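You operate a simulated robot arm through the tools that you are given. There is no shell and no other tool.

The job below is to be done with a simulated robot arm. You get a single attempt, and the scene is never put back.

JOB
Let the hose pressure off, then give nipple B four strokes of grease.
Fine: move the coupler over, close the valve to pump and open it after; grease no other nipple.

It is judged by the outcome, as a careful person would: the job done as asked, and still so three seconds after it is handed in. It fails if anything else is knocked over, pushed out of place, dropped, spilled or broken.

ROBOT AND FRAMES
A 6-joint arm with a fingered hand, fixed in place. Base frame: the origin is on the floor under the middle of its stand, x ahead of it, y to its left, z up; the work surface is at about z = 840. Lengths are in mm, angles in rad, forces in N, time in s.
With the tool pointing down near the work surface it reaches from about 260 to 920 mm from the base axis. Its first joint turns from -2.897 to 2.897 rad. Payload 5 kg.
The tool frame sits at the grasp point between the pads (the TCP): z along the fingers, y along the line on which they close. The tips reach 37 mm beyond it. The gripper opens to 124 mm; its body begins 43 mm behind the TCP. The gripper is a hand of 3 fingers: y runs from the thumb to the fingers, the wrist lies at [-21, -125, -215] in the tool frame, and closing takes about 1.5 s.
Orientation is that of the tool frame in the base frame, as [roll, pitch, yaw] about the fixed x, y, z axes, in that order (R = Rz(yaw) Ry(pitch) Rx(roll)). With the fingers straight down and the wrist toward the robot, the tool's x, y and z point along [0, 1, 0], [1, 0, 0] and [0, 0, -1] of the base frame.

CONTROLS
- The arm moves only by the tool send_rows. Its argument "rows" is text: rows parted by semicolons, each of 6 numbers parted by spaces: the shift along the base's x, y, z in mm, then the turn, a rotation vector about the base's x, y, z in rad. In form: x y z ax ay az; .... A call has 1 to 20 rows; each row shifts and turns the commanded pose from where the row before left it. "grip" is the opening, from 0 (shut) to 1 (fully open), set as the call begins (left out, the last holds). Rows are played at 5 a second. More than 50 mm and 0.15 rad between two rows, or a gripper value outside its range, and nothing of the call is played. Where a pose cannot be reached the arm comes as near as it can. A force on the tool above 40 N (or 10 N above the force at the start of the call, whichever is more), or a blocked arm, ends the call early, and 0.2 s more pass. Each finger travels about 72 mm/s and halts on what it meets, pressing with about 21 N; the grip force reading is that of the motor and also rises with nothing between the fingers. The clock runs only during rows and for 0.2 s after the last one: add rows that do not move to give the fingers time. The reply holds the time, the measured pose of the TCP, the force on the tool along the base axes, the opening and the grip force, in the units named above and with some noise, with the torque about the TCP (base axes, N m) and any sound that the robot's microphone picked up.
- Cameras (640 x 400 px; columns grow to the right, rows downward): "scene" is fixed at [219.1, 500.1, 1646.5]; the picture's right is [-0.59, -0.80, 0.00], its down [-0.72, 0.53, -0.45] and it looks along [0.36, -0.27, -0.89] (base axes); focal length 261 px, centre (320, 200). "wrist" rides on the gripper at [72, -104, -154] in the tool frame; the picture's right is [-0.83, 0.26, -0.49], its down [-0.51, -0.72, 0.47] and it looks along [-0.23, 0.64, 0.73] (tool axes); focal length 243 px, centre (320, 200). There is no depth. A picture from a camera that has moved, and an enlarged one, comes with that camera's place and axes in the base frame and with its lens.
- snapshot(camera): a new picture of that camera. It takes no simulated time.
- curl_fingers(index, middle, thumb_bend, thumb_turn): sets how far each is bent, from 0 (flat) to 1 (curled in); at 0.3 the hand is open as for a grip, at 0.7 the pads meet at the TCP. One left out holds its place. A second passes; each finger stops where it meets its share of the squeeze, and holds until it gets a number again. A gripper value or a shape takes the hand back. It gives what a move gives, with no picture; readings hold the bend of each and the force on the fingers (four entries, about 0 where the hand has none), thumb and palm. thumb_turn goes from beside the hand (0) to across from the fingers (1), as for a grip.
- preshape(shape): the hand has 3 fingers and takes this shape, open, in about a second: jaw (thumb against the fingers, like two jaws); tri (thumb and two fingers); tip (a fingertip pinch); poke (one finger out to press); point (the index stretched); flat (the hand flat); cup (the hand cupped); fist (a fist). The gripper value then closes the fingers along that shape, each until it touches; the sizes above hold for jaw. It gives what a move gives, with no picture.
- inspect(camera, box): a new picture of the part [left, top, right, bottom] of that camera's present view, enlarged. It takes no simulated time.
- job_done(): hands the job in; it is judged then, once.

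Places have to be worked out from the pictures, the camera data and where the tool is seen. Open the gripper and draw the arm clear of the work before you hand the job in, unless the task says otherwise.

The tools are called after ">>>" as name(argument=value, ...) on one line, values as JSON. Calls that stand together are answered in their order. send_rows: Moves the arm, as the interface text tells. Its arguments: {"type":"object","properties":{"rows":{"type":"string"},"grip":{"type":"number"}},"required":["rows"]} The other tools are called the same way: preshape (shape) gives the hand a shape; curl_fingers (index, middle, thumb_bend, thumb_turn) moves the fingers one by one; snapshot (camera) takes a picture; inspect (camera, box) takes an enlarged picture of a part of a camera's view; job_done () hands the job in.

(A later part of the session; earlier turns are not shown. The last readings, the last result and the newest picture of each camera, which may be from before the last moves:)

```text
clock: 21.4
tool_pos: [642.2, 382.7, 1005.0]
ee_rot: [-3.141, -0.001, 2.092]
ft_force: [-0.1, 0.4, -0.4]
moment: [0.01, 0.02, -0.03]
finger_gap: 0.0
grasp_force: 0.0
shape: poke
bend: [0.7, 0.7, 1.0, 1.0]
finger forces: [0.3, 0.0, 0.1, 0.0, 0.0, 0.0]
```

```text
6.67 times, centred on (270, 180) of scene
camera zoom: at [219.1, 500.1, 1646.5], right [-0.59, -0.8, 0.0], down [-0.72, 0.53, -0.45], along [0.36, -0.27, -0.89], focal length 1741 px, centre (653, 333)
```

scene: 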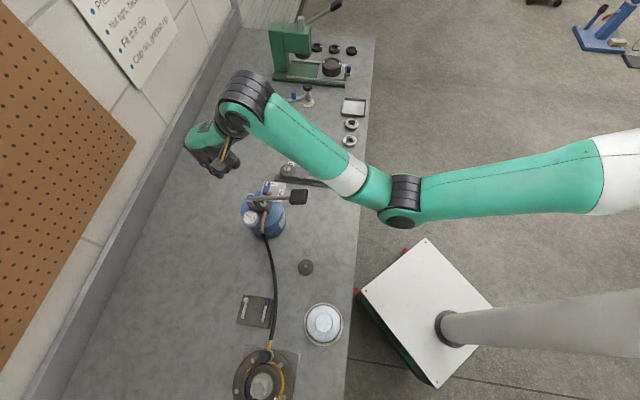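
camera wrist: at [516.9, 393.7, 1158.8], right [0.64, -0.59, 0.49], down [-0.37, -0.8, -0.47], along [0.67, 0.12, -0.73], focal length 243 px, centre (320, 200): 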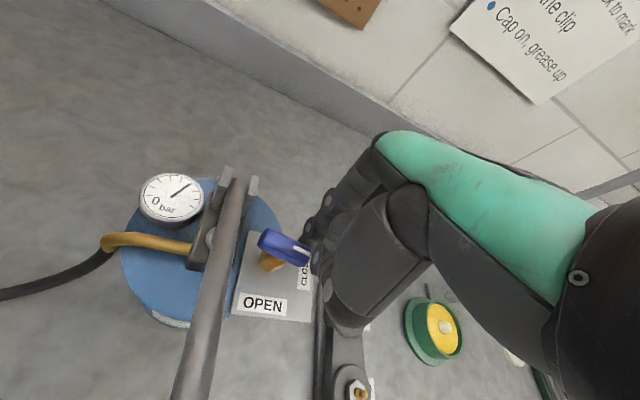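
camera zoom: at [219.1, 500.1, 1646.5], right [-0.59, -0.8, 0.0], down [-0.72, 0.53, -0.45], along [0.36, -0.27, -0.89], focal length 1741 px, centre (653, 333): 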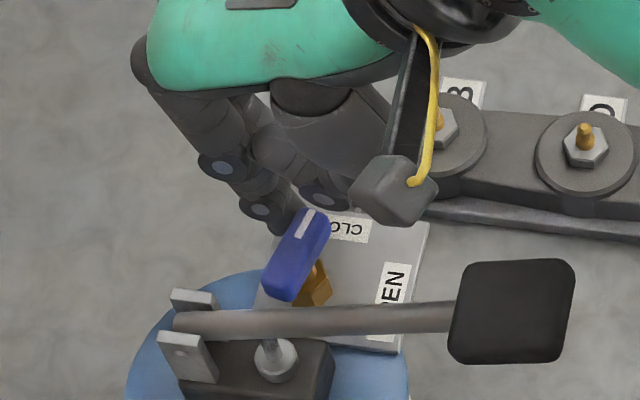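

The handle is turning freely with almost no force. I continue along the arc.

>>> send_rows(rows="-2.9 -4.9 0 0 0 0; -4 -4 0 0 0 0; -4.9 -2.7 0 0 0 0; 0 0 0 0 0 0")

>>> inspect(camera="wrist", box=[120, 160, 360, 330])

>>> inspect(camera="scene", box=[230, 150, 310, 210])

```text
clock: 22.4
tool_pos: [631.3, 370.8, 1004.6]
ee_rot: [-3.141, 0.0, 2.091]
ft_force: [-0.5, 0.6, -0.1]
moment: [0.01, -0.01, 0.0]
finger_gap: 0.3
grasp_force: 0.0
shape: poke
bend: [0.7, 0.7, 1.0, 1.0]
finger forces: [0.3, 0.1, 0.0, 0.0, 0.0, 0.1]
```

```text
2.35 times, centred on (240, 245) of wrist
camera zoom: at [505.1, 381.9, 1159.0], right [0.64, -0.59, 0.49], down [-0.37, -0.8, -0.47], along [0.67, 0.12, -0.73], focal length 571 px, centre (508, 94)
```

zoom: 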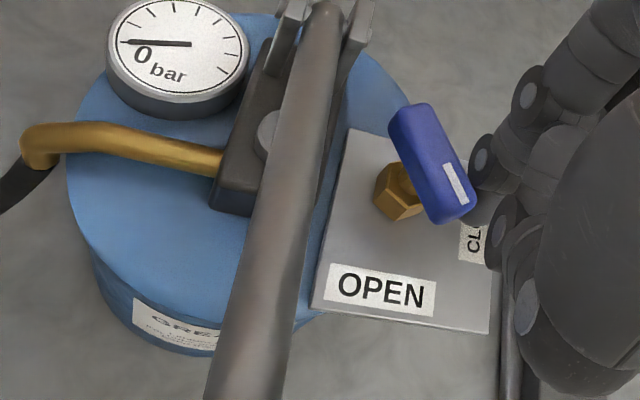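

```text
6.67 times, centred on (270, 180) of scene
camera zoom: at [219.1, 500.1, 1646.5], right [-0.59, -0.8, 0.0], down [-0.72, 0.53, -0.45], along [0.36, -0.27, -0.89], focal length 1741 px, centre (653, 333)
```

zoom: 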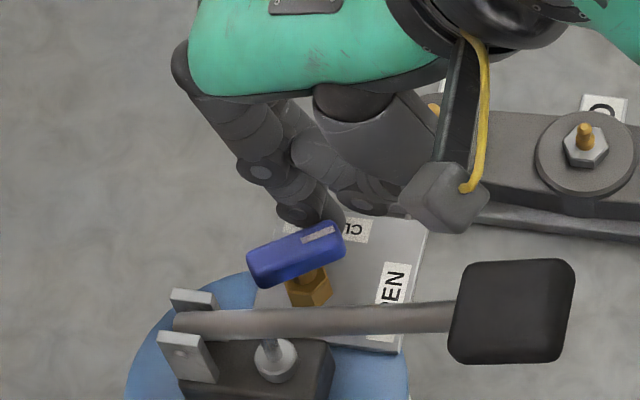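

The gauge has already fallen to 0, and the handle is about 65° round. I keep going until it points squarely at OPEN.

>>> send_rows(rows="-5.6 -1.7 0 0 0 0; -5.7 0.2 0 0 0 0; 0 0 0 0 0 0")

>>> inspect(camera="wrist", box=[120, 160, 360, 330])

>>> inspect(camera="scene", box=[230, 150, 310, 210])

```text
clock: 23.2
tool_pos: [619.8, 370.2, 1005.3]
ee_rot: [-3.142, 0.0, 2.091]
ft_force: [0.2, -0.1, 0.5]
moment: [0.0, -0.04, -0.03]
finger_gap: 0.2
grasp_force: 0.0
shape: poke
bend: [0.7, 0.7, 1.0, 1.0]
finger forces: [0.6, 0.0, 0.1, 0.0, 0.1, 0.1]
```

```text
2.35 times, centred on (240, 245) of wrist
camera zoom: at [493.9, 380.5, 1158.9], right [0.64, -0.59, 0.49], down [-0.37, -0.8, -0.47], along [0.67, 0.12, -0.73], focal length 571 px, centre (508, 94)
```

zoom: 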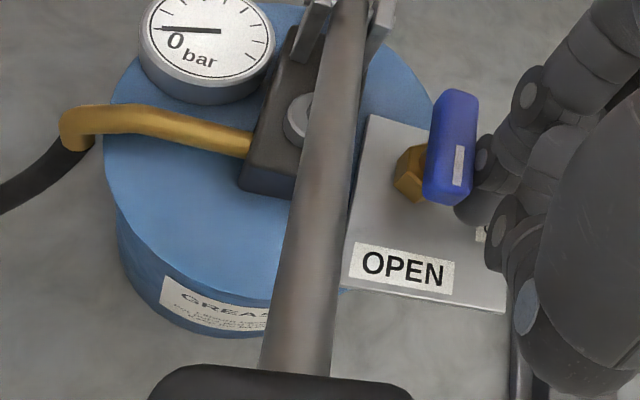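

```text
6.67 times, centred on (270, 180) of scene
camera zoom: at [219.1, 500.1, 1646.5], right [-0.59, -0.8, 0.0], down [-0.72, 0.53, -0.45], along [0.36, -0.27, -0.89], focal length 1741 px, centre (653, 333)
```

zoom: 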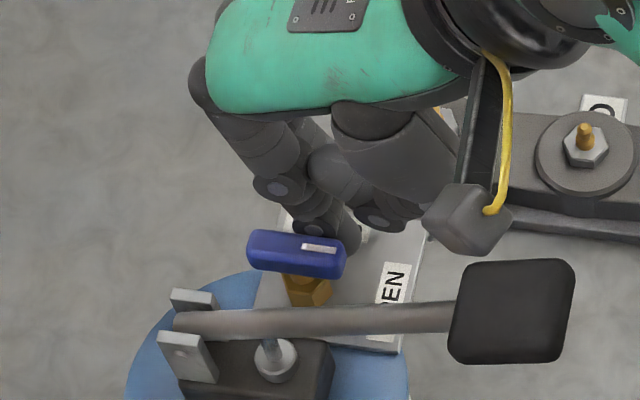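

The handle now points along OPEN and the gauge shows 0. I give it a small extra nudge to be sure it sits at its stop.

>>> send_rows(rows="-2 1.5 0 0 0 0; -1.5 1.5 0 0 0 0; 0 0 0 0 0 0")

>>> inspect(camera="wrist", box=[120, 160, 360, 330])

>>> inspect(camera="scene", box=[230, 150, 310, 210])

```text
clock: 24.0
tool_pos: [618.7, 371.7, 1005.1]
ee_rot: [-3.141, 0.001, 2.089]
ft_force: [11.7, -11.0, 0.2]
moment: [-0.12, -0.16, -0.16]
finger_gap: 0.1
grasp_force: 0.0
shape: poke
bend: [0.7, 0.7, 1.0, 1.0]
finger forces: [15.8, 0.1, 0.0, 0.0, 0.0, 0.0]
```

```text
2.35 times, centred on (240, 245) of wrist
camera zoom: at [491.5, 382.5, 1158.9], right [0.64, -0.59, 0.49], down [-0.38, -0.8, -0.47], along [0.67, 0.12, -0.73], focal length 571 px, centre (508, 94)
```

zoom: 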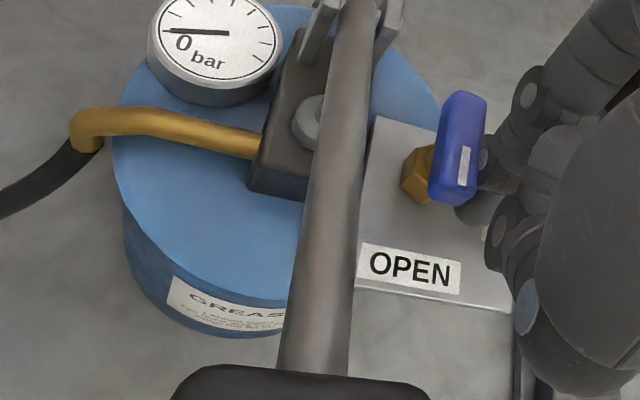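

```text
6.67 times, centred on (270, 180) of scene
camera zoom: at [219.1, 500.1, 1646.5], right [-0.59, -0.8, 0.0], down [-0.72, 0.53, -0.45], along [0.36, -0.27, -0.89], focal length 1741 px, centre (653, 333)
```

zoom: 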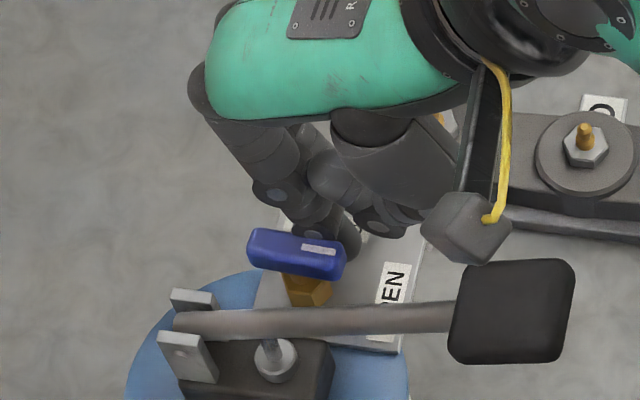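

The stop is reached at about 16 N without the drum shifting, so the valve is OPEN and the hose is at 0 bar. I back off, rise clear, and head round the lever's +y side toward the hub, turning the hand to face the coupler.

>>> send_rows(rows="5 -5 0 0 0 0; 5 -4 5 0 0 0; 0 0 30 0 0 0; 0 0 35 0 0 0; 0 0 35 0 0 0; 3 25 25 0 0 0; 3 35 0 0 0 0; 3 35 0 0 0 0; 0 15 0 0 0 0; 0 0 0 0 0 0")

>>> inspect(camera="scene", box=[200, 140, 340, 240])

```text
clock: 26.2
tool_pos: [633.9, 474.0, 1135.7]
ee_rot: [3.14, 0.0, 2.091]
ft_force: [0.2, -0.3, 0.1]
moment: [0.02, 0.01, -0.03]
finger_gap: 0.1
grasp_force: 0.1
shape: poke
bend: [0.7, 0.7, 1.0, 1.0]
finger forces: [0.0, 0.0, 0.1, 0.1, 0.0, 0.0]
```

```text
4.00 times, centred on (270, 190) of scene
camera zoom: at [219.1, 500.1, 1646.5], right [-0.59, -0.8, 0.0], down [-0.72, 0.53, -0.45], along [0.36, -0.27, -0.89], focal length 1045 px, centre (520, 240)
```

zoom: 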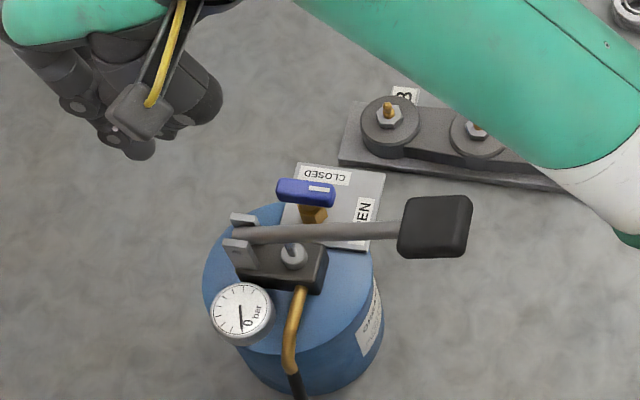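

The valve is open and the gauge reads 0. Now I travel to a high hover over the coupler with the hand turned to about 75°.

>>> send_rows(rows="-34 14 -2 0 0 0.072; -35 14 -2 0 0 0.072; -35 14 -3 0 0 0.072; -35 14 -3 0 0 0.072; -35 15 -3 0 0 0.072; -35 15 -3 0 0 0.072; -35 15 -3 0 0 0.072; -35 15 -3 0 0 0.072; -35 15 -3 0 0 0.072; -34 14 -4 0 0 0.071; -33 14 -4 0 0 0.071; 0 0 0 0 0 0")

>>> snapshot(camera="wrist")

>>> snapshot(camera="scene")

```text
clock: 28.8
tool_pos: [254.0, 633.7, 1101.8]
ee_rot: [3.142, 0.001, 2.884]
ft_force: [1.0, 0.1, 0.2]
moment: [-0.01, 0.0, 0.0]
finger_gap: 0.1
grasp_force: 0.1
shape: poke
bend: [0.7, 0.7, 1.0, 1.0]
finger forces: [0.0, 0.0, 0.0, 0.1, 0.0, 0.0]
```

```text
taken
camera wrist: at [157.8, 550.4, 1255.0], right [0.87, 0.04, 0.49], down [0.31, -0.83, -0.47], along [0.39, 0.56, -0.73], focal length 243 px, centre (320, 200)
```

wrist: 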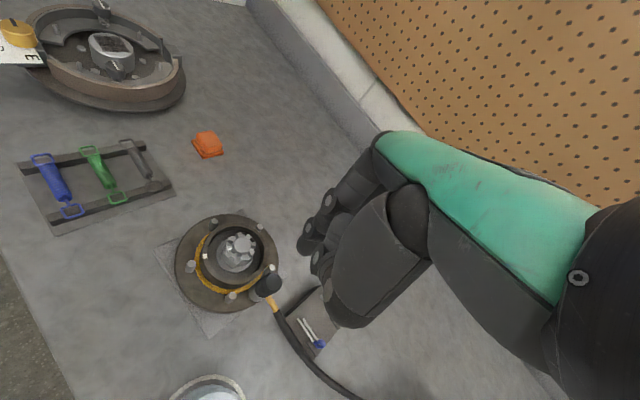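

```text
taken
```

scene: 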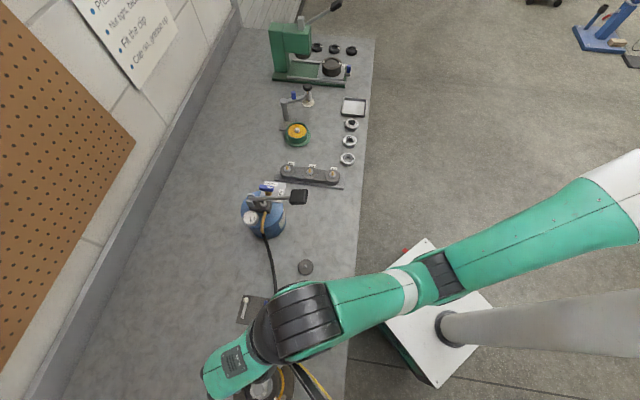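

I'm hovering above the hub. I'll enlarge the wrist view to pin down the knob, tube and ring heights.

>>> inspect(camera="wrist", box=[190, 220, 350, 340])

>>> inspect(camera="wrist", box=[235, 250, 315, 310])

```text
3.33 times, centred on (270, 280) of wrist
camera zoom: at [157.8, 550.4, 1255.0], right [0.87, 0.04, 0.49], down [0.31, -0.83, -0.47], along [0.39, 0.56, -0.73], focal length 809 px, centre (487, -67)
```

zoom: 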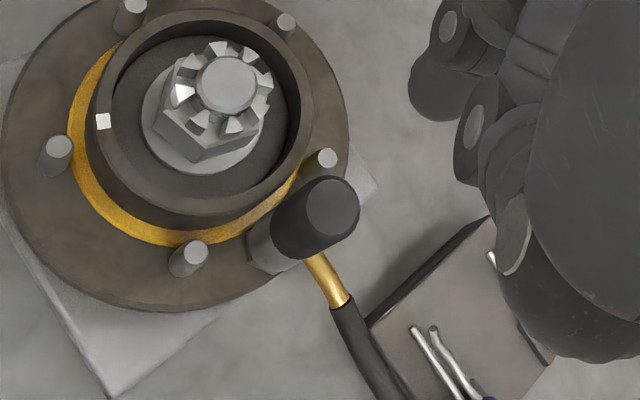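

```text
6.67 times, centred on (275, 280) of wrist
camera zoom: at [157.8, 550.4, 1255.0], right [0.87, 0.04, 0.49], down [0.31, -0.83, -0.47], along [0.39, 0.56, -0.73], focal length 1618 px, centre (620, -333)
```

zoom: 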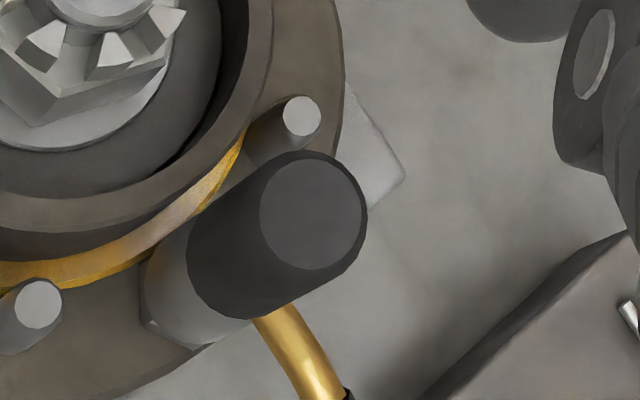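

The knob is about 25 mm across, top centre near (254, 633, 955), with the tube leaving at az −43° around z 920. I'll open the hand to jaw and lower halfway, then check alignment.

>>> preshape(shape="jaw")

>>> send_rows(rows="0 0 -30 0 0 0; 0 0 -30 0 0 0; 0 0 -30 0 0 0; 0 0 -12 0 0 0; 0 0 0 0 0 0")

>>> snapshot(camera="wrist")

>>> inspect(camera="scene", box=[200, 300, 330, 400])

```text
clock: 29.7
tool_pos: [254.6, 634.1, 1102.3]
ee_rot: [-3.141, 0.0, 2.88]
ft_force: [-0.2, -0.4, 0.2]
moment: [0.02, 0.01, -0.02]
finger_gap: 124.0
grasp_force: 0.0
shape: jaw
bend: [0.3, 0.3, 0.3, 0.98]
finger forces: [0.0, 0.0, 0.0, 0.0, 0.0, 0.0]
```

```text
clock: 30.9
tool_pos: [253.4, 633.8, 999.9]
ee_rot: [3.141, 0.001, 2.882]
ft_force: [1.0, 0.0, 0.7]
moment: [0.0, -0.01, -0.01]
finger_gap: 123.9
grasp_force: 0.1
shape: jaw
bend: [0.3, 0.3, 0.3, 0.98]
finger forces: [0.0, 0.0, 0.0, 0.1, 0.0, 0.0]
```

```text
taken
camera wrist: at [157.9, 551.5, 1153.7], right [0.87, 0.04, 0.49], down [0.3, -0.83, -0.47], along [0.39, 0.56, -0.73], focal length 243 px, centre (320, 200)
```

wrist: 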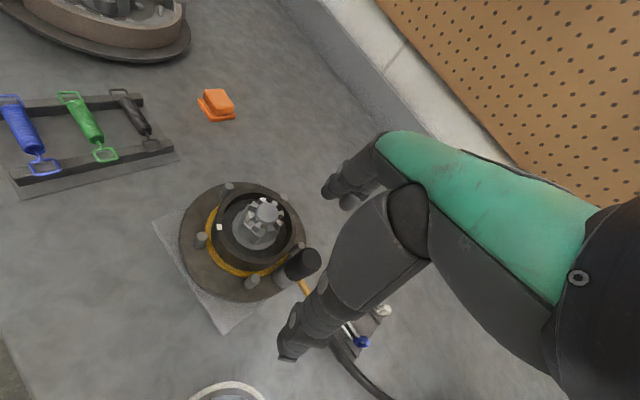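

```text
4.00 times, centred on (265, 350) of scene
camera zoom: at [219.1, 500.1, 1646.5], right [-0.59, -0.8, 0.0], down [-0.72, 0.53, -0.45], along [0.36, -0.27, -0.89], focal length 1045 px, centre (540, -400)
```

zoom: 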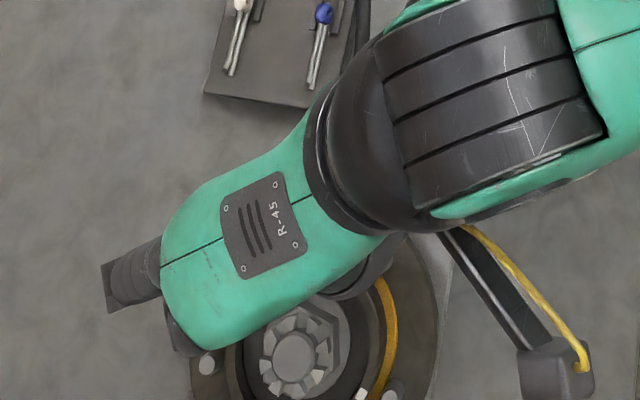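

I'll enlarge to check the knob position against the grasp point.

>>> inspect(camera="wrist", box=[250, 220, 370, 320])

```text
4.00 times, centred on (310, 270) of wrist
camera zoom: at [157.9, 551.5, 1153.7], right [0.87, 0.04, 0.49], down [0.3, -0.83, -0.47], along [0.39, 0.56, -0.73], focal length 970 px, centre (360, -80)
```

zoom: 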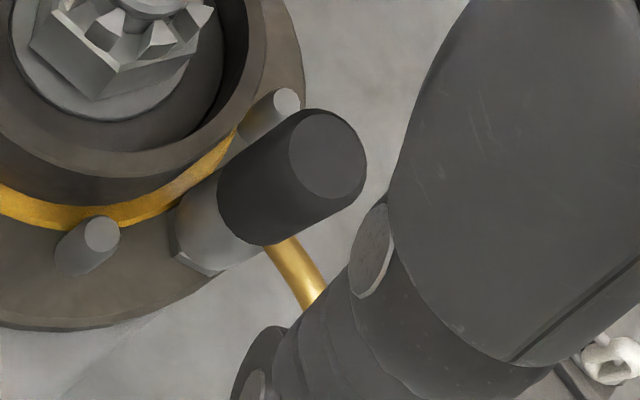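

The knob sits within a couple of mm of the grasp axis. I'll lower to z≈956 so the tips stay above the studs and ring.

>>> send_rows(rows="1 0 -15 0 0 0; 0 0 -15 0 0 0; 0 0 -8 0 0 0; 0 0 -6 0 0 0; 0 0 0 0 0 0")

>>> inspect(camera="wrist", box=[240, 170, 400, 370])

```text
clock: 32.1
tool_pos: [253.9, 634.3, 956.4]
ee_rot: [-3.14, 0.0, 2.882]
ft_force: [0.3, 0.7, 0.6]
moment: [0.04, -0.01, -0.04]
finger_gap: 123.9
grasp_force: 0.1
shape: jaw
bend: [0.3, 0.3, 0.3, 0.98]
finger forces: [0.0, 0.0, 0.0, 0.1, 0.0, 0.0]
```

```text
2.00 times, centred on (320, 270) of wrist
camera zoom: at [159.1, 550.7, 1109.8], right [0.87, 0.04, 0.49], down [0.3, -0.83, -0.47], along [0.39, 0.56, -0.73], focal length 485 px, centre (320, 60)
```

zoom: 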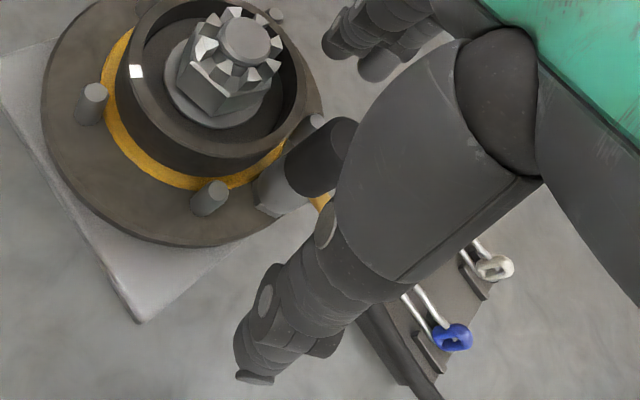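

The knob is between the open fingers with nothing touching. I close the grip and wait for it to settle.

>>> send_rows(rows="0 0 0 0 0 0; 0 0 0 0 0 0; 0 0 0 0 0 0; 0 0 0 0 0 0; 0 0 0 0 0 0; 0 0 0 0 0 0; 0 0 0 0 0 0; 0 0 0 0 0 0", grip=0)

>>> inspect(camera="wrist", box=[240, 170, 400, 370])

```text
clock: 33.9
tool_pos: [255.1, 634.6, 956.0]
ee_rot: [-3.141, 0.002, 2.879]
ft_force: [-0.1, 0.0, -0.1]
moment: [0.0, -0.02, -0.01]
finger_gap: 15.2
grasp_force: 21.0
shape: jaw
bend: [0.72, 0.67, 0.74, 1.0]
finger forces: [11.8, 4.7, 0.0, 0.0, 18.2, 0.0]
```

```text
2.00 times, centred on (320, 270) of wrist
camera zoom: at [159.1, 550.7, 1110.0], right [0.87, 0.04, 0.49], down [0.3, -0.83, -0.47], along [0.39, 0.56, -0.73], focal length 485 px, centre (320, 60)
```

zoom: 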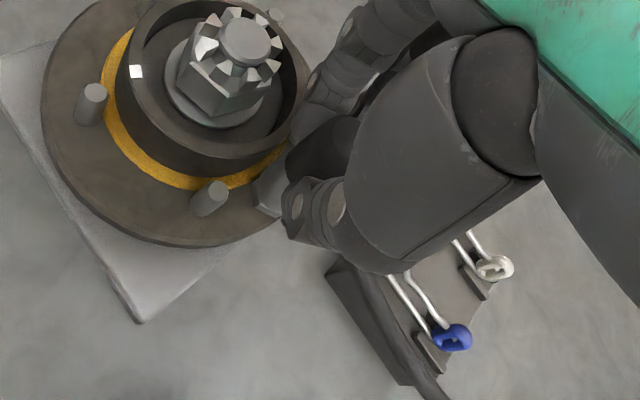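

The knob is held (index 11.8 N, middle 4.7 N, thumb 18.2 N). I pull straight up gently to take the coupler off the hub nipple.

>>> send_rows(rows="0 0 3 0 0 0; 0 0 3 0 0 0; 0 0 4 0 0 0; 0 0 5 0 0 0; 0 0 0 0 0 0")

>>> inspect(camera="wrist", box=[240, 170, 400, 370])

```text
clock: 35.1
tool_pos: [255.4, 632.7, 970.6]
ee_rot: [-3.141, 0.0, 2.882]
ft_force: [-0.2, 0.3, -1.7]
moment: [0.02, 0.01, -0.03]
finger_gap: 15.0
grasp_force: 21.2
shape: jaw
bend: [0.72, 0.67, 0.74, 1.0]
finger forces: [11.7, 4.9, 0.0, 0.1, 18.2, 0.1]
```

```text
2.00 times, centred on (320, 270) of wrist
camera zoom: at [159.1, 550.3, 1124.8], right [0.87, 0.04, 0.49], down [0.3, -0.83, -0.47], along [0.39, 0.56, -0.73], focal length 485 px, centre (320, 60)
```

zoom: 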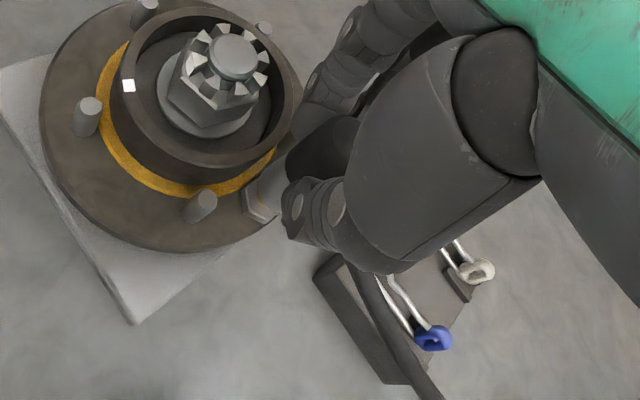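

The coupler is rising with the hand at just 1.7 N. I lift it well clear of the hub and look at coupler and hose.

>>> send_rows(rows="0 0 10 0 0 0; 0 0 15 0 0 0; 0 0 20 0 0 0; 0 0 20 0 0 0; 0 0 0 0 0 0")

>>> snapshot(camera="wrist")

>>> snapshot(camera="scene")

```text
clock: 36.3
tool_pos: [255.0, 631.9, 1035.5]
ee_rot: [-3.141, 0.0, 2.88]
ft_force: [-0.3, 0.3, -1.8]
moment: [0.01, 0.02, 0.0]
finger_gap: 15.3
grasp_force: 21.4
shape: jaw
bend: [0.72, 0.67, 0.74, 1.0]
finger forces: [11.8, 5.0, 0.2, 0.0, 18.1, 0.0]
```

```text
taken
camera wrist: at [158.9, 549.8, 1190.3], right [0.87, 0.04, 0.49], down [0.3, -0.83, -0.47], along [0.39, 0.56, -0.73], focal length 243 px, centre (320, 200)
```

wrist: 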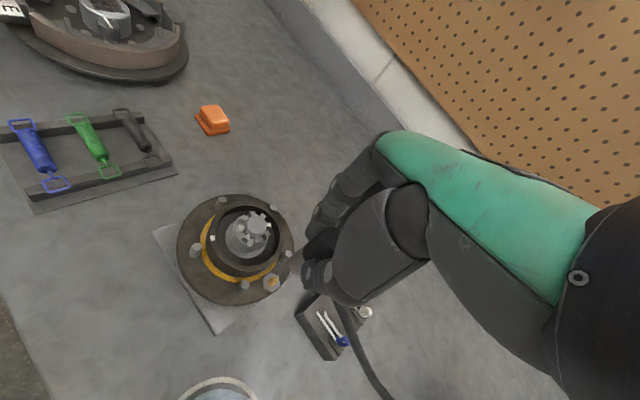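

```text
taken
```

scene: 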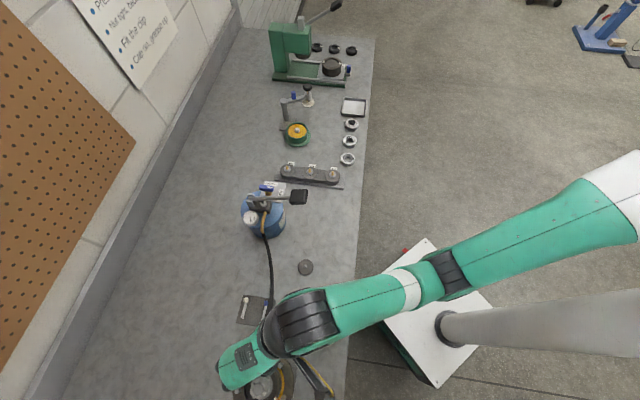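

The coupler is off and the hub's nipple is exposed. I'll look closely at both to learn the coupler's mouth height relative to the grip.

>>> inspect(camera="wrist", box=[230, 200, 390, 300])

>>> inspect(camera="scene", box=[220, 160, 320, 400])

```text
4.00 times, centred on (310, 250) of wrist
camera zoom: at [158.9, 549.8, 1190.3], right [0.87, 0.04, 0.49], down [0.3, -0.83, -0.47], along [0.39, 0.56, -0.73], focal length 970 px, centre (360, 0)
```

zoom: 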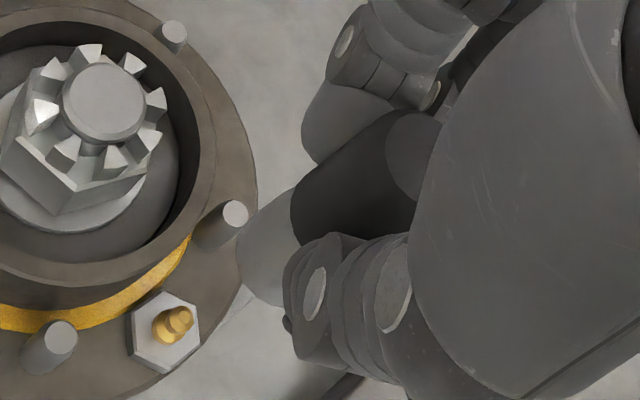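

```text
1.67 times, centred on (270, 280) of scene
camera zoom: at [219.1, 500.1, 1646.5], right [-0.59, -0.8, 0.0], down [-0.72, 0.53, -0.45], along [0.36, -0.27, -0.89], focal length 435 px, centre (403, 67)
```

zoom: 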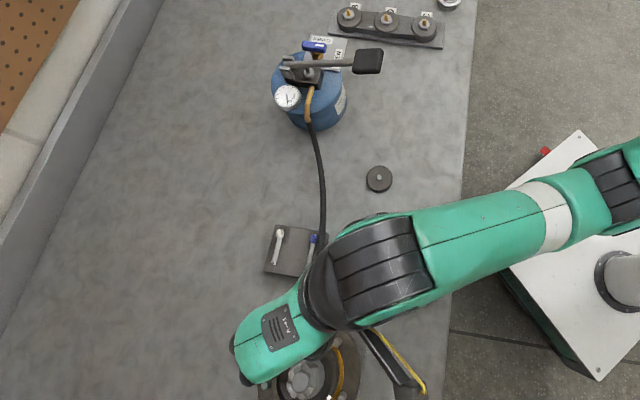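

The coupler's mouth is about 25 mm below the knob, and the hub nipple tip was near z 906 when seated at TCP 956. I'll carry it low around the front of the pump so the hose passes under the lever, turning the hand as I go; first half now.

>>> send_rows(rows="10 -20 -2 0 0 -0.06; 10 -20 -3 0 0 -0.06; 12 -21 -4 0 0 -0.06; 13 -21 -4 0 0 -0.06; 12 -21 -4 0 0 -0.06; 13 -21 -3 0 0 -0.06; 10 -21 -4 0 0 -0.06; 10 -21 -3 0 0 -0.06; 0 0 0 0 0 0")

>>> snapshot(camera="wrist")

>>> snapshot(camera="scene")

```text
clock: 38.3
tool_pos: [345.2, 467.3, 1009.9]
ee_rot: [3.141, 0.001, 2.401]
ft_force: [0.5, -0.3, 0.1]
moment: [0.02, -0.02, -0.01]
finger_gap: 15.3
grasp_force: 21.1
shape: jaw
bend: [0.72, 0.67, 0.74, 1.0]
finger forces: [12.0, 5.3, 0.0, 0.1, 18.1, 0.1]
```

```text
taken
camera wrist: at [222.0, 438.6, 1162.9], right [0.79, -0.37, 0.49], down [-0.11, -0.87, -0.47], along [0.6, 0.32, -0.73], focal length 243 px, centre (320, 200)
```

wrist: 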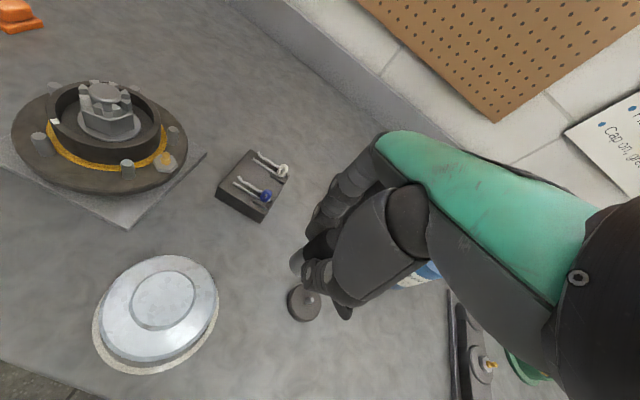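

```text
taken
```

scene: 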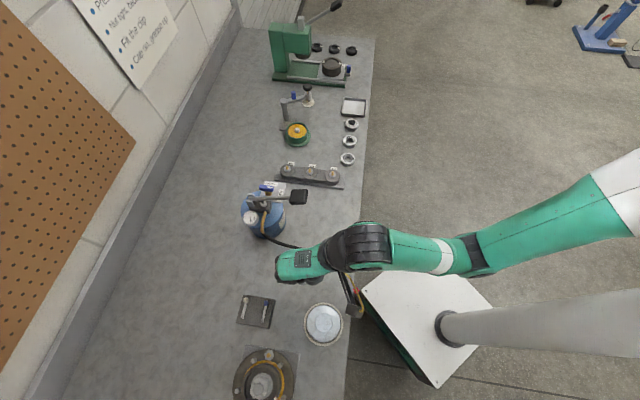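

The coupler is still firmly held with no load from the hose. I continue around the free end of the lever, keeping well to the robot's side of it.

>>> send_rows(rows="8 -21 -3 0 0 -0.06; 7 -21 -2 0 0 -0.06; 7 -21 -2 0 0 -0.06; 6 -21 -1 0 0 -0.06; 5 -21 0 0 0 -0.06; 5 -21 0 0 0 -0.06; 7 -21 0 0 0 -0.06; 9 -21 0 0 0 -0.06; 14 -18 0 0 0 -0.07; 0 0 0 0 0 0")

>>> snapshot(camera="wrist")

>>> snapshot(camera="scene")

```text
clock: 40.5
tool_pos: [413.2, 279.9, 1001.1]
ee_rot: [-3.141, -0.001, 1.851]
ft_force: [-0.3, -0.6, -2.0]
moment: [-0.03, -0.01, -0.01]
finger_gap: 14.9
grasp_force: 20.7
shape: jaw
bend: [0.72, 0.67, 0.74, 1.0]
finger forces: [12.3, 5.7, 0.0, 0.0, 18.0, 0.0]
```

```text
taken
camera wrist: at [294.1, 320.4, 1154.6], right [0.48, -0.73, 0.49], down [-0.55, -0.69, -0.47], along [0.68, -0.05, -0.73], focal length 243 px, centre (320, 200)
```

wrist: 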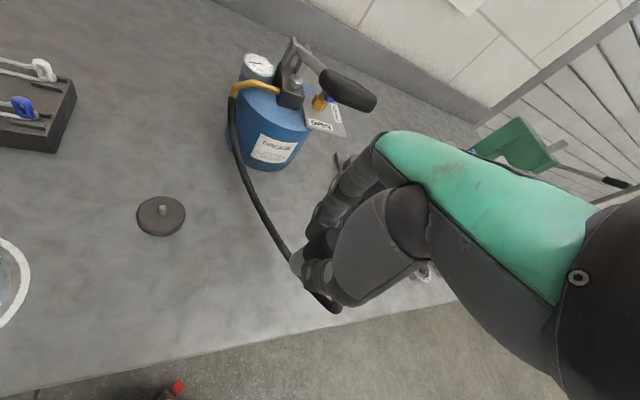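

```text
taken
```

scene: 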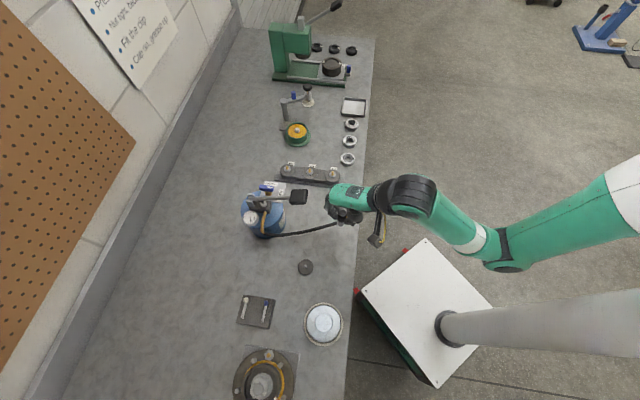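

I can see the hose passing neatly under the lever. I continue toward B, holding the hand's turn back until the camera arm is past the lever grip.

>>> send_rows(rows="18 -9 0 0 0 -0.035; 19 -9 0 0 0 -0.035; 20 -6 0 0 0 -0.035; 20 -6 0 0 0 -0.035; 20 -4 0 0 0 -0.044; 20 -3 0 0 0 -0.044; 20 -1 0 0 0 -0.061; 20 0 0 0 0 -0.061; 0 0 0 0 0 0")

>>> snapshot(camera="wrist")

>>> snapshot(camera="scene")

```text
clock: 42.5
tool_pos: [568.8, 242.5, 1002.2]
ee_rot: [3.14, 0.001, 1.499]
ft_force: [0.0, -0.1, -1.4]
moment: [-0.03, 0.01, 0.01]
finger_gap: 15.3
grasp_force: 21.3
shape: jaw
bend: [0.72, 0.67, 0.74, 1.0]
finger forces: [12.6, 5.9, 0.0, 0.0, 18.1, 0.1]
```

```text
taken
camera wrist: at [472.3, 322.0, 1154.8], right [0.2, -0.85, 0.49], down [-0.76, -0.45, -0.47], along [0.62, -0.28, -0.73], focal length 243 px, centre (320, 200)
```

wrist: 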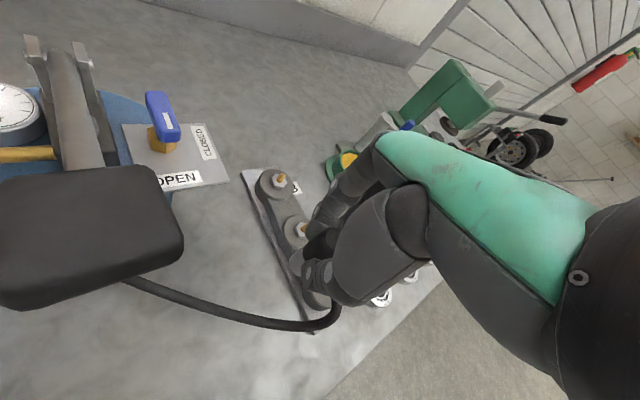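

```text
taken
```

scene: 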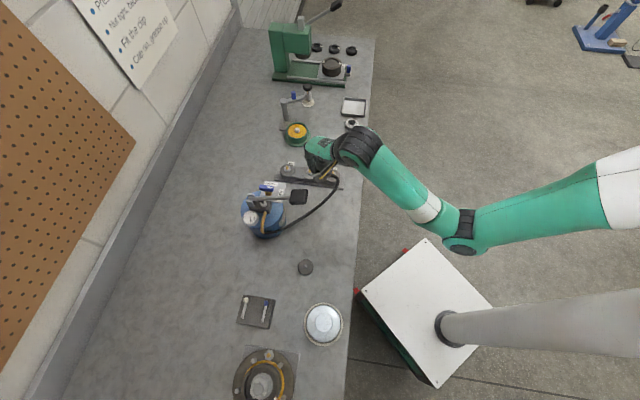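

Still well held and clear, with B and its label visible. I bring it the rest of the way to hover above B, turning the hand to about −45°.

>>> send_rows(rows="17 3 0 0 0 -0.07; 18 3 0 0 0 -0.07; 17 6 0 0 0 -0.087; 18 6 0 0 0 -0.087; 16 6.5 0 0 0 -0.096; 16 6.5 0 0 0 -0.096; 15.5 6.5 0 0 0 -0.096; 15.5 6.5 0 0 0 -0.096; 0 0 0 0 0 0")

>>> snapshot(camera="wrist")

>>> snapshot(camera="scene")

```text
clock: 44.5
tool_pos: [703.0, 287.6, 1001.4]
ee_rot: [-3.14, -0.001, 0.804]
ft_force: [0.2, 0.2, -1.0]
moment: [0.0, -0.01, -0.01]
finger_gap: 14.8
grasp_force: 20.5
shape: jaw
bend: [0.72, 0.67, 0.74, 1.0]
finger forces: [12.5, 6.0, 0.0, 0.0, 18.0, 0.1]
```

```text
taken
camera wrist: at [679.3, 410.7, 1154.8], right [-0.39, -0.78, 0.49], down [-0.87, 0.14, -0.47], along [0.3, -0.61, -0.73], focal length 243 px, centre (320, 200)
```

wrist: 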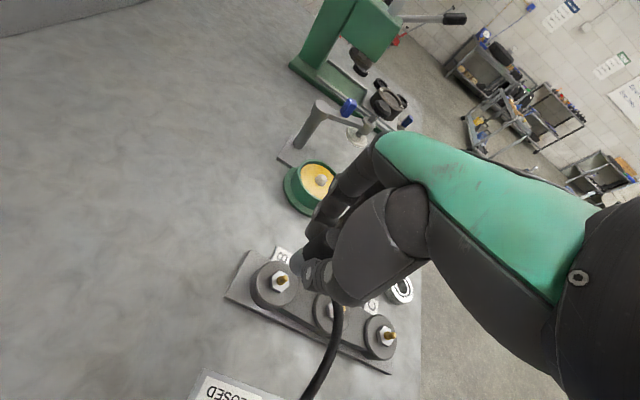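

```text
taken
```

scene: 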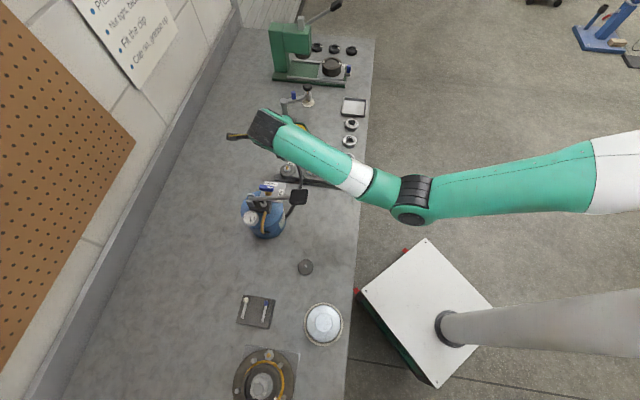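

I'm above B now. I'll enlarge the wrist view to compare B's position under the coupler with how the hub nipple looked after lift-off.

>>> inspect(camera="wrist", box=[230, 220, 390, 320])

>>> inspect(camera="wrist", box=[220, 220, 420, 400])

```text
4.00 times, centred on (310, 270) of wrist
camera zoom: at [679.3, 410.7, 1154.8], right [-0.39, -0.78, 0.49], down [-0.87, 0.14, -0.47], along [0.3, -0.61, -0.73], focal length 970 px, centre (360, -80)
```

zoom: 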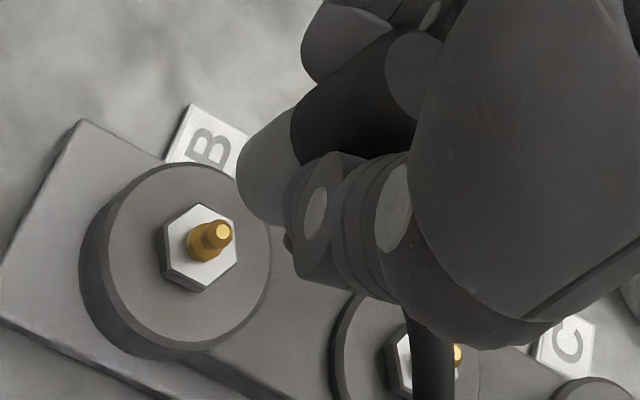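

```text
2.22 times, centred on (320, 310) of wrist
camera zoom: at [679.3, 410.7, 1154.8], right [-0.39, -0.78, 0.49], down [-0.87, 0.14, -0.47], along [0.3, -0.61, -0.73], focal length 539 px, centre (320, -44)
```

zoom: 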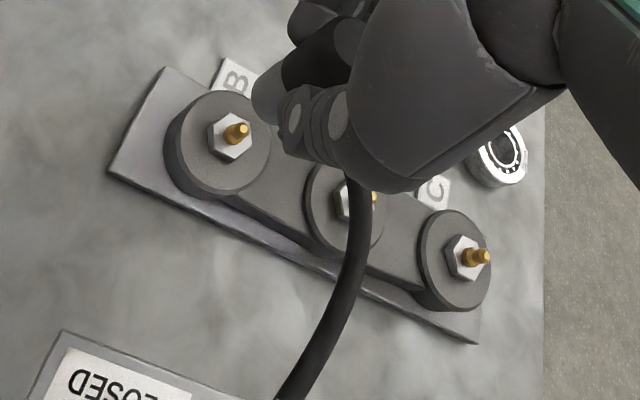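

B's tip shows about 5 mm off the coupler axis, toward (−3, −5). I correct that and lower partway for a closer check.

>>> send_rows(rows="-1.5 -2.5 -8 0 0 0; -1.5 -2.5 -8 0 0 0; 0 0 -8 0 0 0; 0 0 -6 0 0 0; 0 0 0 0 0 0")

>>> inspect(camera="wrist", box=[230, 220, 390, 320])

>>> inspect(camera="wrist", box=[180, 200, 420, 400])

>>> inspect(camera="scene", box=[220, 130, 380, 230])

```text
clock: 45.7
tool_pos: [701.1, 283.8, 972.6]
ee_rot: [-3.139, -0.001, 0.804]
ft_force: [-0.6, 0.0, -2.2]
moment: [-0.02, -0.01, -0.02]
finger_gap: 15.2
grasp_force: 20.8
shape: jaw
bend: [0.72, 0.67, 0.74, 1.0]
finger forces: [12.6, 6.0, 0.0, 0.0, 18.0, 0.0]
```

```text
4.00 times, centred on (310, 270) of wrist
camera zoom: at [675.9, 406.1, 1124.9], right [-0.39, -0.78, 0.49], down [-0.87, 0.14, -0.47], along [0.3, -0.61, -0.73], focal length 970 px, centre (360, -80)
```

zoom: 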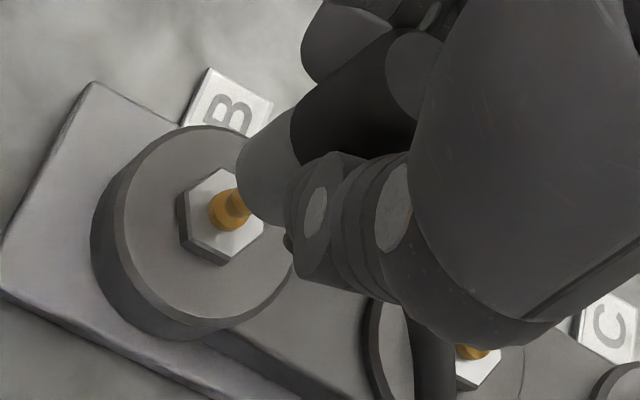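

```text
2.00 times, centred on (300, 300) of wrist
camera zoom: at [675.9, 406.1, 1124.9], right [-0.39, -0.78, 0.49], down [-0.87, 0.14, -0.47], along [0.3, -0.61, -0.73], focal length 485 px, centre (360, 0)
```

zoom: 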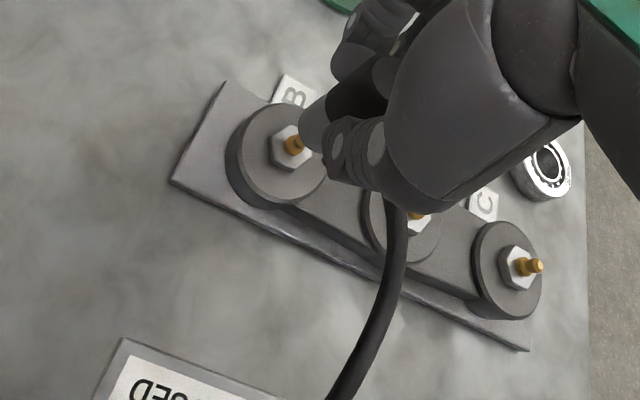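

```text
4.00 times, centred on (300, 180) of scene
camera zoom: at [219.1, 500.1, 1646.5], right [-0.59, -0.8, 0.0], down [-0.72, 0.53, -0.45], along [0.36, -0.27, -0.89], focal length 1045 px, centre (400, 280)
```

zoom: 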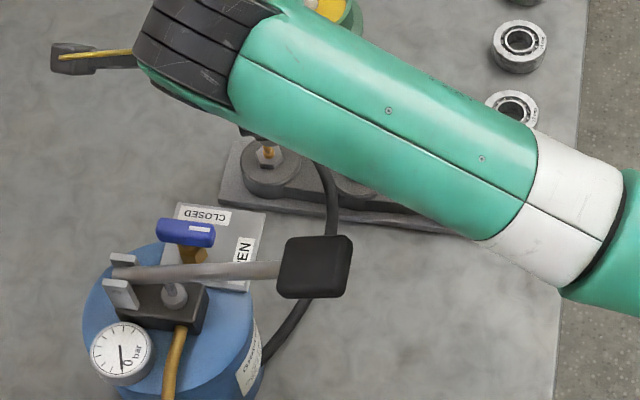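

The nipple appears right on the coupler axis, tip around z 883, but one view can't separate depth from offset. I'll turn the hand a further −0.3 rad about its own axis; if B really is on axis it should stay at the same pixel.

>>> send_rows(rows="0 0 0 0 0 -0.1; 0 0 0 0 0 -0.1; 0 0 0 0 0 -0.1; 0 0 0 0 0 0")

>>> inspect(camera="wrist", box=[230, 220, 390, 320])

>>> snapshot(camera="wrist")

```text
clock: 46.7
tool_pos: [699.5, 282.8, 970.9]
ee_rot: [-3.141, -0.001, 0.503]
ft_force: [0.3, -0.1, -2.1]
moment: [0.01, 0.03, -0.03]
finger_gap: 15.0
grasp_force: 20.5
shape: jaw
bend: [0.72, 0.67, 0.74, 1.0]
finger forces: [12.7, 6.0, 0.0, 0.1, 18.0, 0.1]
```

```text
4.00 times, centred on (310, 270) of wrist
camera zoom: at [714.1, 407.5, 1125.1], right [-0.6, -0.63, 0.49], down [-0.79, 0.39, -0.47], along [0.11, -0.67, -0.73], focal length 970 px, centre (360, -80)
```

zoom: 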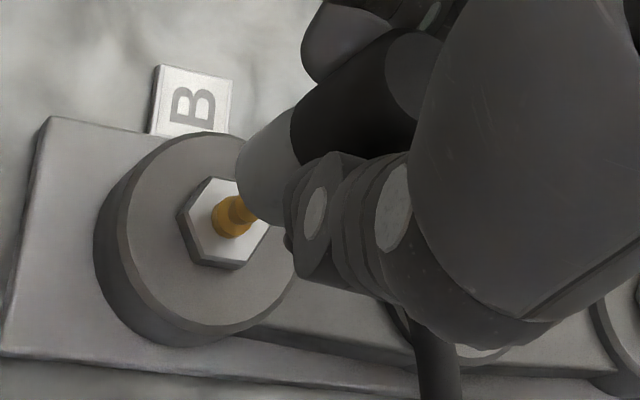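

```text
taken
camera wrist: at [714.1, 407.5, 1125.1], right [-0.6, -0.63, 0.49], down [-0.79, 0.39, -0.47], along [0.11, -0.67, -0.73], focal length 243 px, centre (320, 200)
```

wrist: 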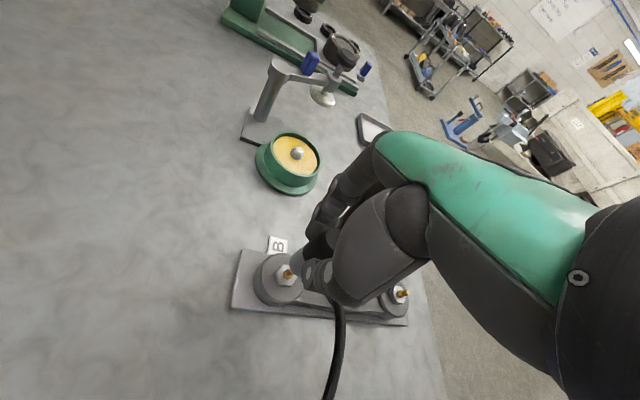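

B shifted slightly between the two views, which suggests a few mm of offset. I'll measure more precisely at higher zoom here, then from an opposite hand angle.

>>> inspect(camera="wrist", box=[250, 250, 314, 290])

>>> send_rows(rows="0 0 0 0 0 0.1; 0 0 0 0 0 0.1; 0 0 0 0 0 0.1; 0 0 0 0 0 0.1; 0 0 0 0 0 0.1; 0 0 0 0 0 0.1; 0 0 0 0 0 0")

>>> inspect(camera="wrist", box=[250, 250, 314, 290])

```text
10.00 times, centred on (282, 270) of wrist
camera zoom: at [714.1, 407.5, 1125.1], right [-0.6, -0.63, 0.49], down [-0.79, 0.39, -0.47], along [0.11, -0.67, -0.73], focal length 2426 px, centre (700, -500)
```

zoom: 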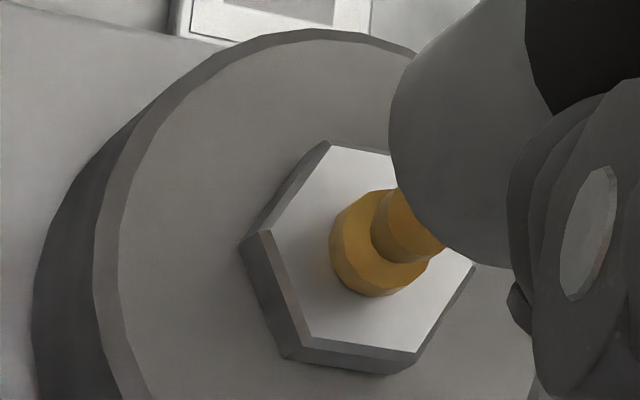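

```text
clock: 48.3
tool_pos: [700.2, 281.9, 971.0]
ee_rot: [3.141, 0.0, 1.103]
ft_force: [0.8, 0.0, -1.9]
moment: [0.02, -0.02, -0.02]
finger_gap: 15.2
grasp_force: 21.1
shape: jaw
bend: [0.72, 0.67, 0.74, 1.0]
finger forces: [12.7, 6.1, 0.0, 0.0, 18.0, 0.0]
```

```text
10.00 times, centred on (282, 270) of wrist
camera zoom: at [640.7, 392.7, 1124.9], right [-0.14, -0.86, 0.49], down [-0.87, -0.13, -0.47], along [0.47, -0.5, -0.73], focal length 2426 px, centre (700, -500)
```

zoom: 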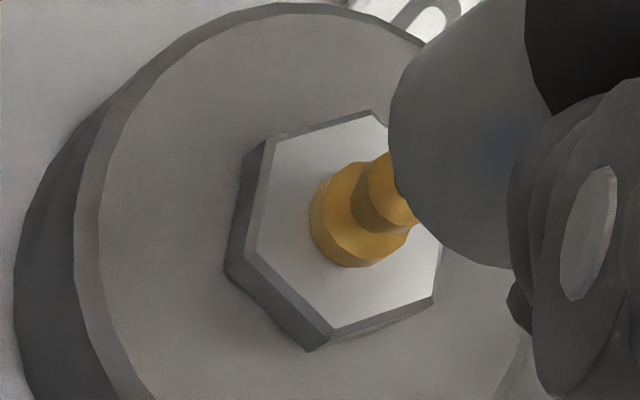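

Two angles agree: B's axis is at about (699.9, 287.3) with its tip near z 897, so I'm about 5 mm off in y. I shift (−1.1, +5.4), turn back so the hose elbow points away from D, and check that the hex lands where an on-axis nipple should appear.

>>> send_rows(rows="-0.6 2.7 5 0 0 -0.1; -0.5 2.7 0 0 0 -0.1; 0 0 0 0 0 -0.1; 0 0 0 0 0 -0.1; 0 0 0 0 0 -0.1; 0 0 0 0 0 -0.1; 0 0 0 0 0 0")

>>> inspect(camera="wrist", box=[250, 250, 314, 290])

>>> inspect(camera="scene", box=[220, 130, 380, 230])

```text
clock: 49.9
tool_pos: [697.8, 287.6, 976.7]
ee_rot: [3.142, 0.0, 0.503]
ft_force: [-1.1, 0.3, -1.1]
moment: [-0.05, 0.0, -0.04]
finger_gap: 15.0
grasp_force: 21.0
shape: jaw
bend: [0.72, 0.67, 0.74, 1.0]
finger forces: [12.8, 6.1, 0.1, 0.0, 18.0, 0.0]
```

```text
10.00 times, centred on (282, 270) of wrist
camera zoom: at [713.0, 413.2, 1130.1], right [-0.6, -0.63, 0.49], down [-0.79, 0.39, -0.47], along [0.11, -0.67, -0.73], focal length 2426 px, centre (700, -500)
```

zoom: 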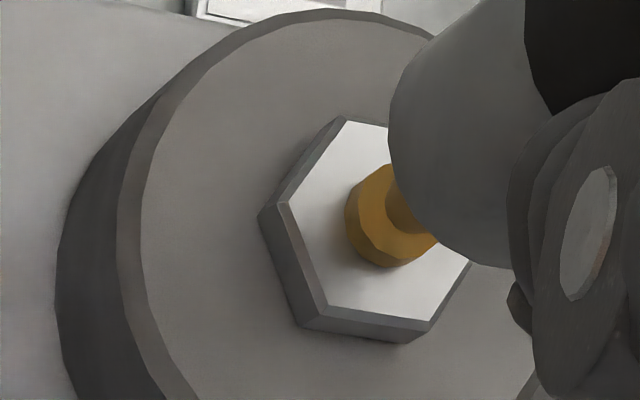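

```text
4.00 times, centred on (300, 180) of scene
camera zoom: at [219.1, 500.1, 1646.5], right [-0.59, -0.8, 0.0], down [-0.72, 0.53, -0.45], along [0.36, -0.27, -0.89], focal length 1045 px, centre (400, 280)
```

zoom: 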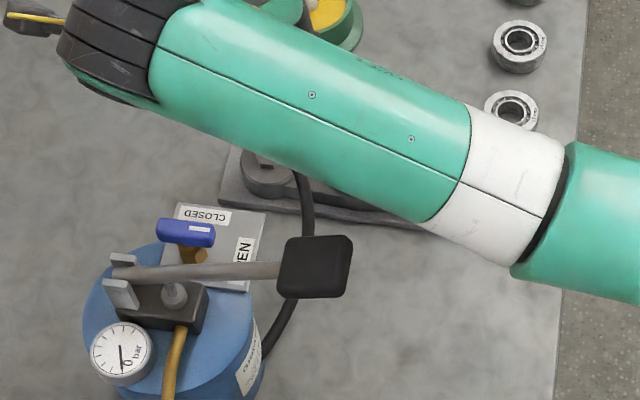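

The hex is now centred within a fraction of a pixel of the expected on-axis spot. I descend slowly onto the nipple, watching the vertical force.

>>> send_rows(rows="0 0 -4 0 0 0; 0 0 -4 0 0 0; 0 0 -3 0 0 0; 0 0 -3 0 0 0; 0 0 -2 0 0 0; 0 0 -2 0 0 0; 0 0 0 0 0 0")

>>> inspect(camera="wrist", box=[250, 240, 346, 300])

```text
clock: 51.5
tool_pos: [699.1, 286.8, 959.3]
ee_rot: [-3.141, -0.002, 0.503]
ft_force: [0.0, 0.0, -1.7]
moment: [0.03, -0.02, 0.04]
finger_gap: 15.2
grasp_force: 20.8
shape: jaw
bend: [0.72, 0.67, 0.74, 1.0]
finger forces: [12.7, 6.1, 0.1, 0.1, 18.0, 0.1]
```

```text
6.67 times, centred on (298, 270) of wrist
camera zoom: at [713.2, 413.1, 1112.0], right [-0.6, -0.63, 0.49], down [-0.79, 0.39, -0.47], along [0.11, -0.67, -0.73], focal length 1618 px, centre (467, -267)
```

zoom: 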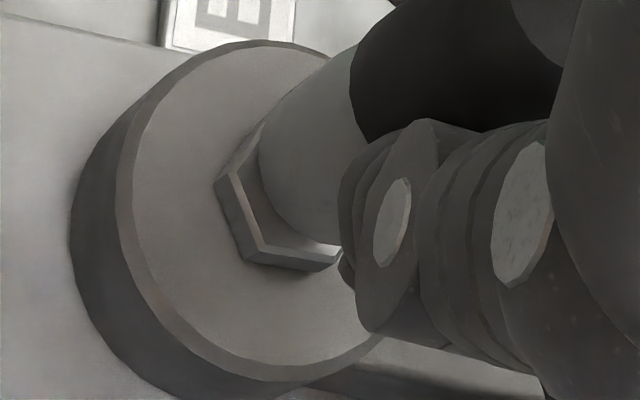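

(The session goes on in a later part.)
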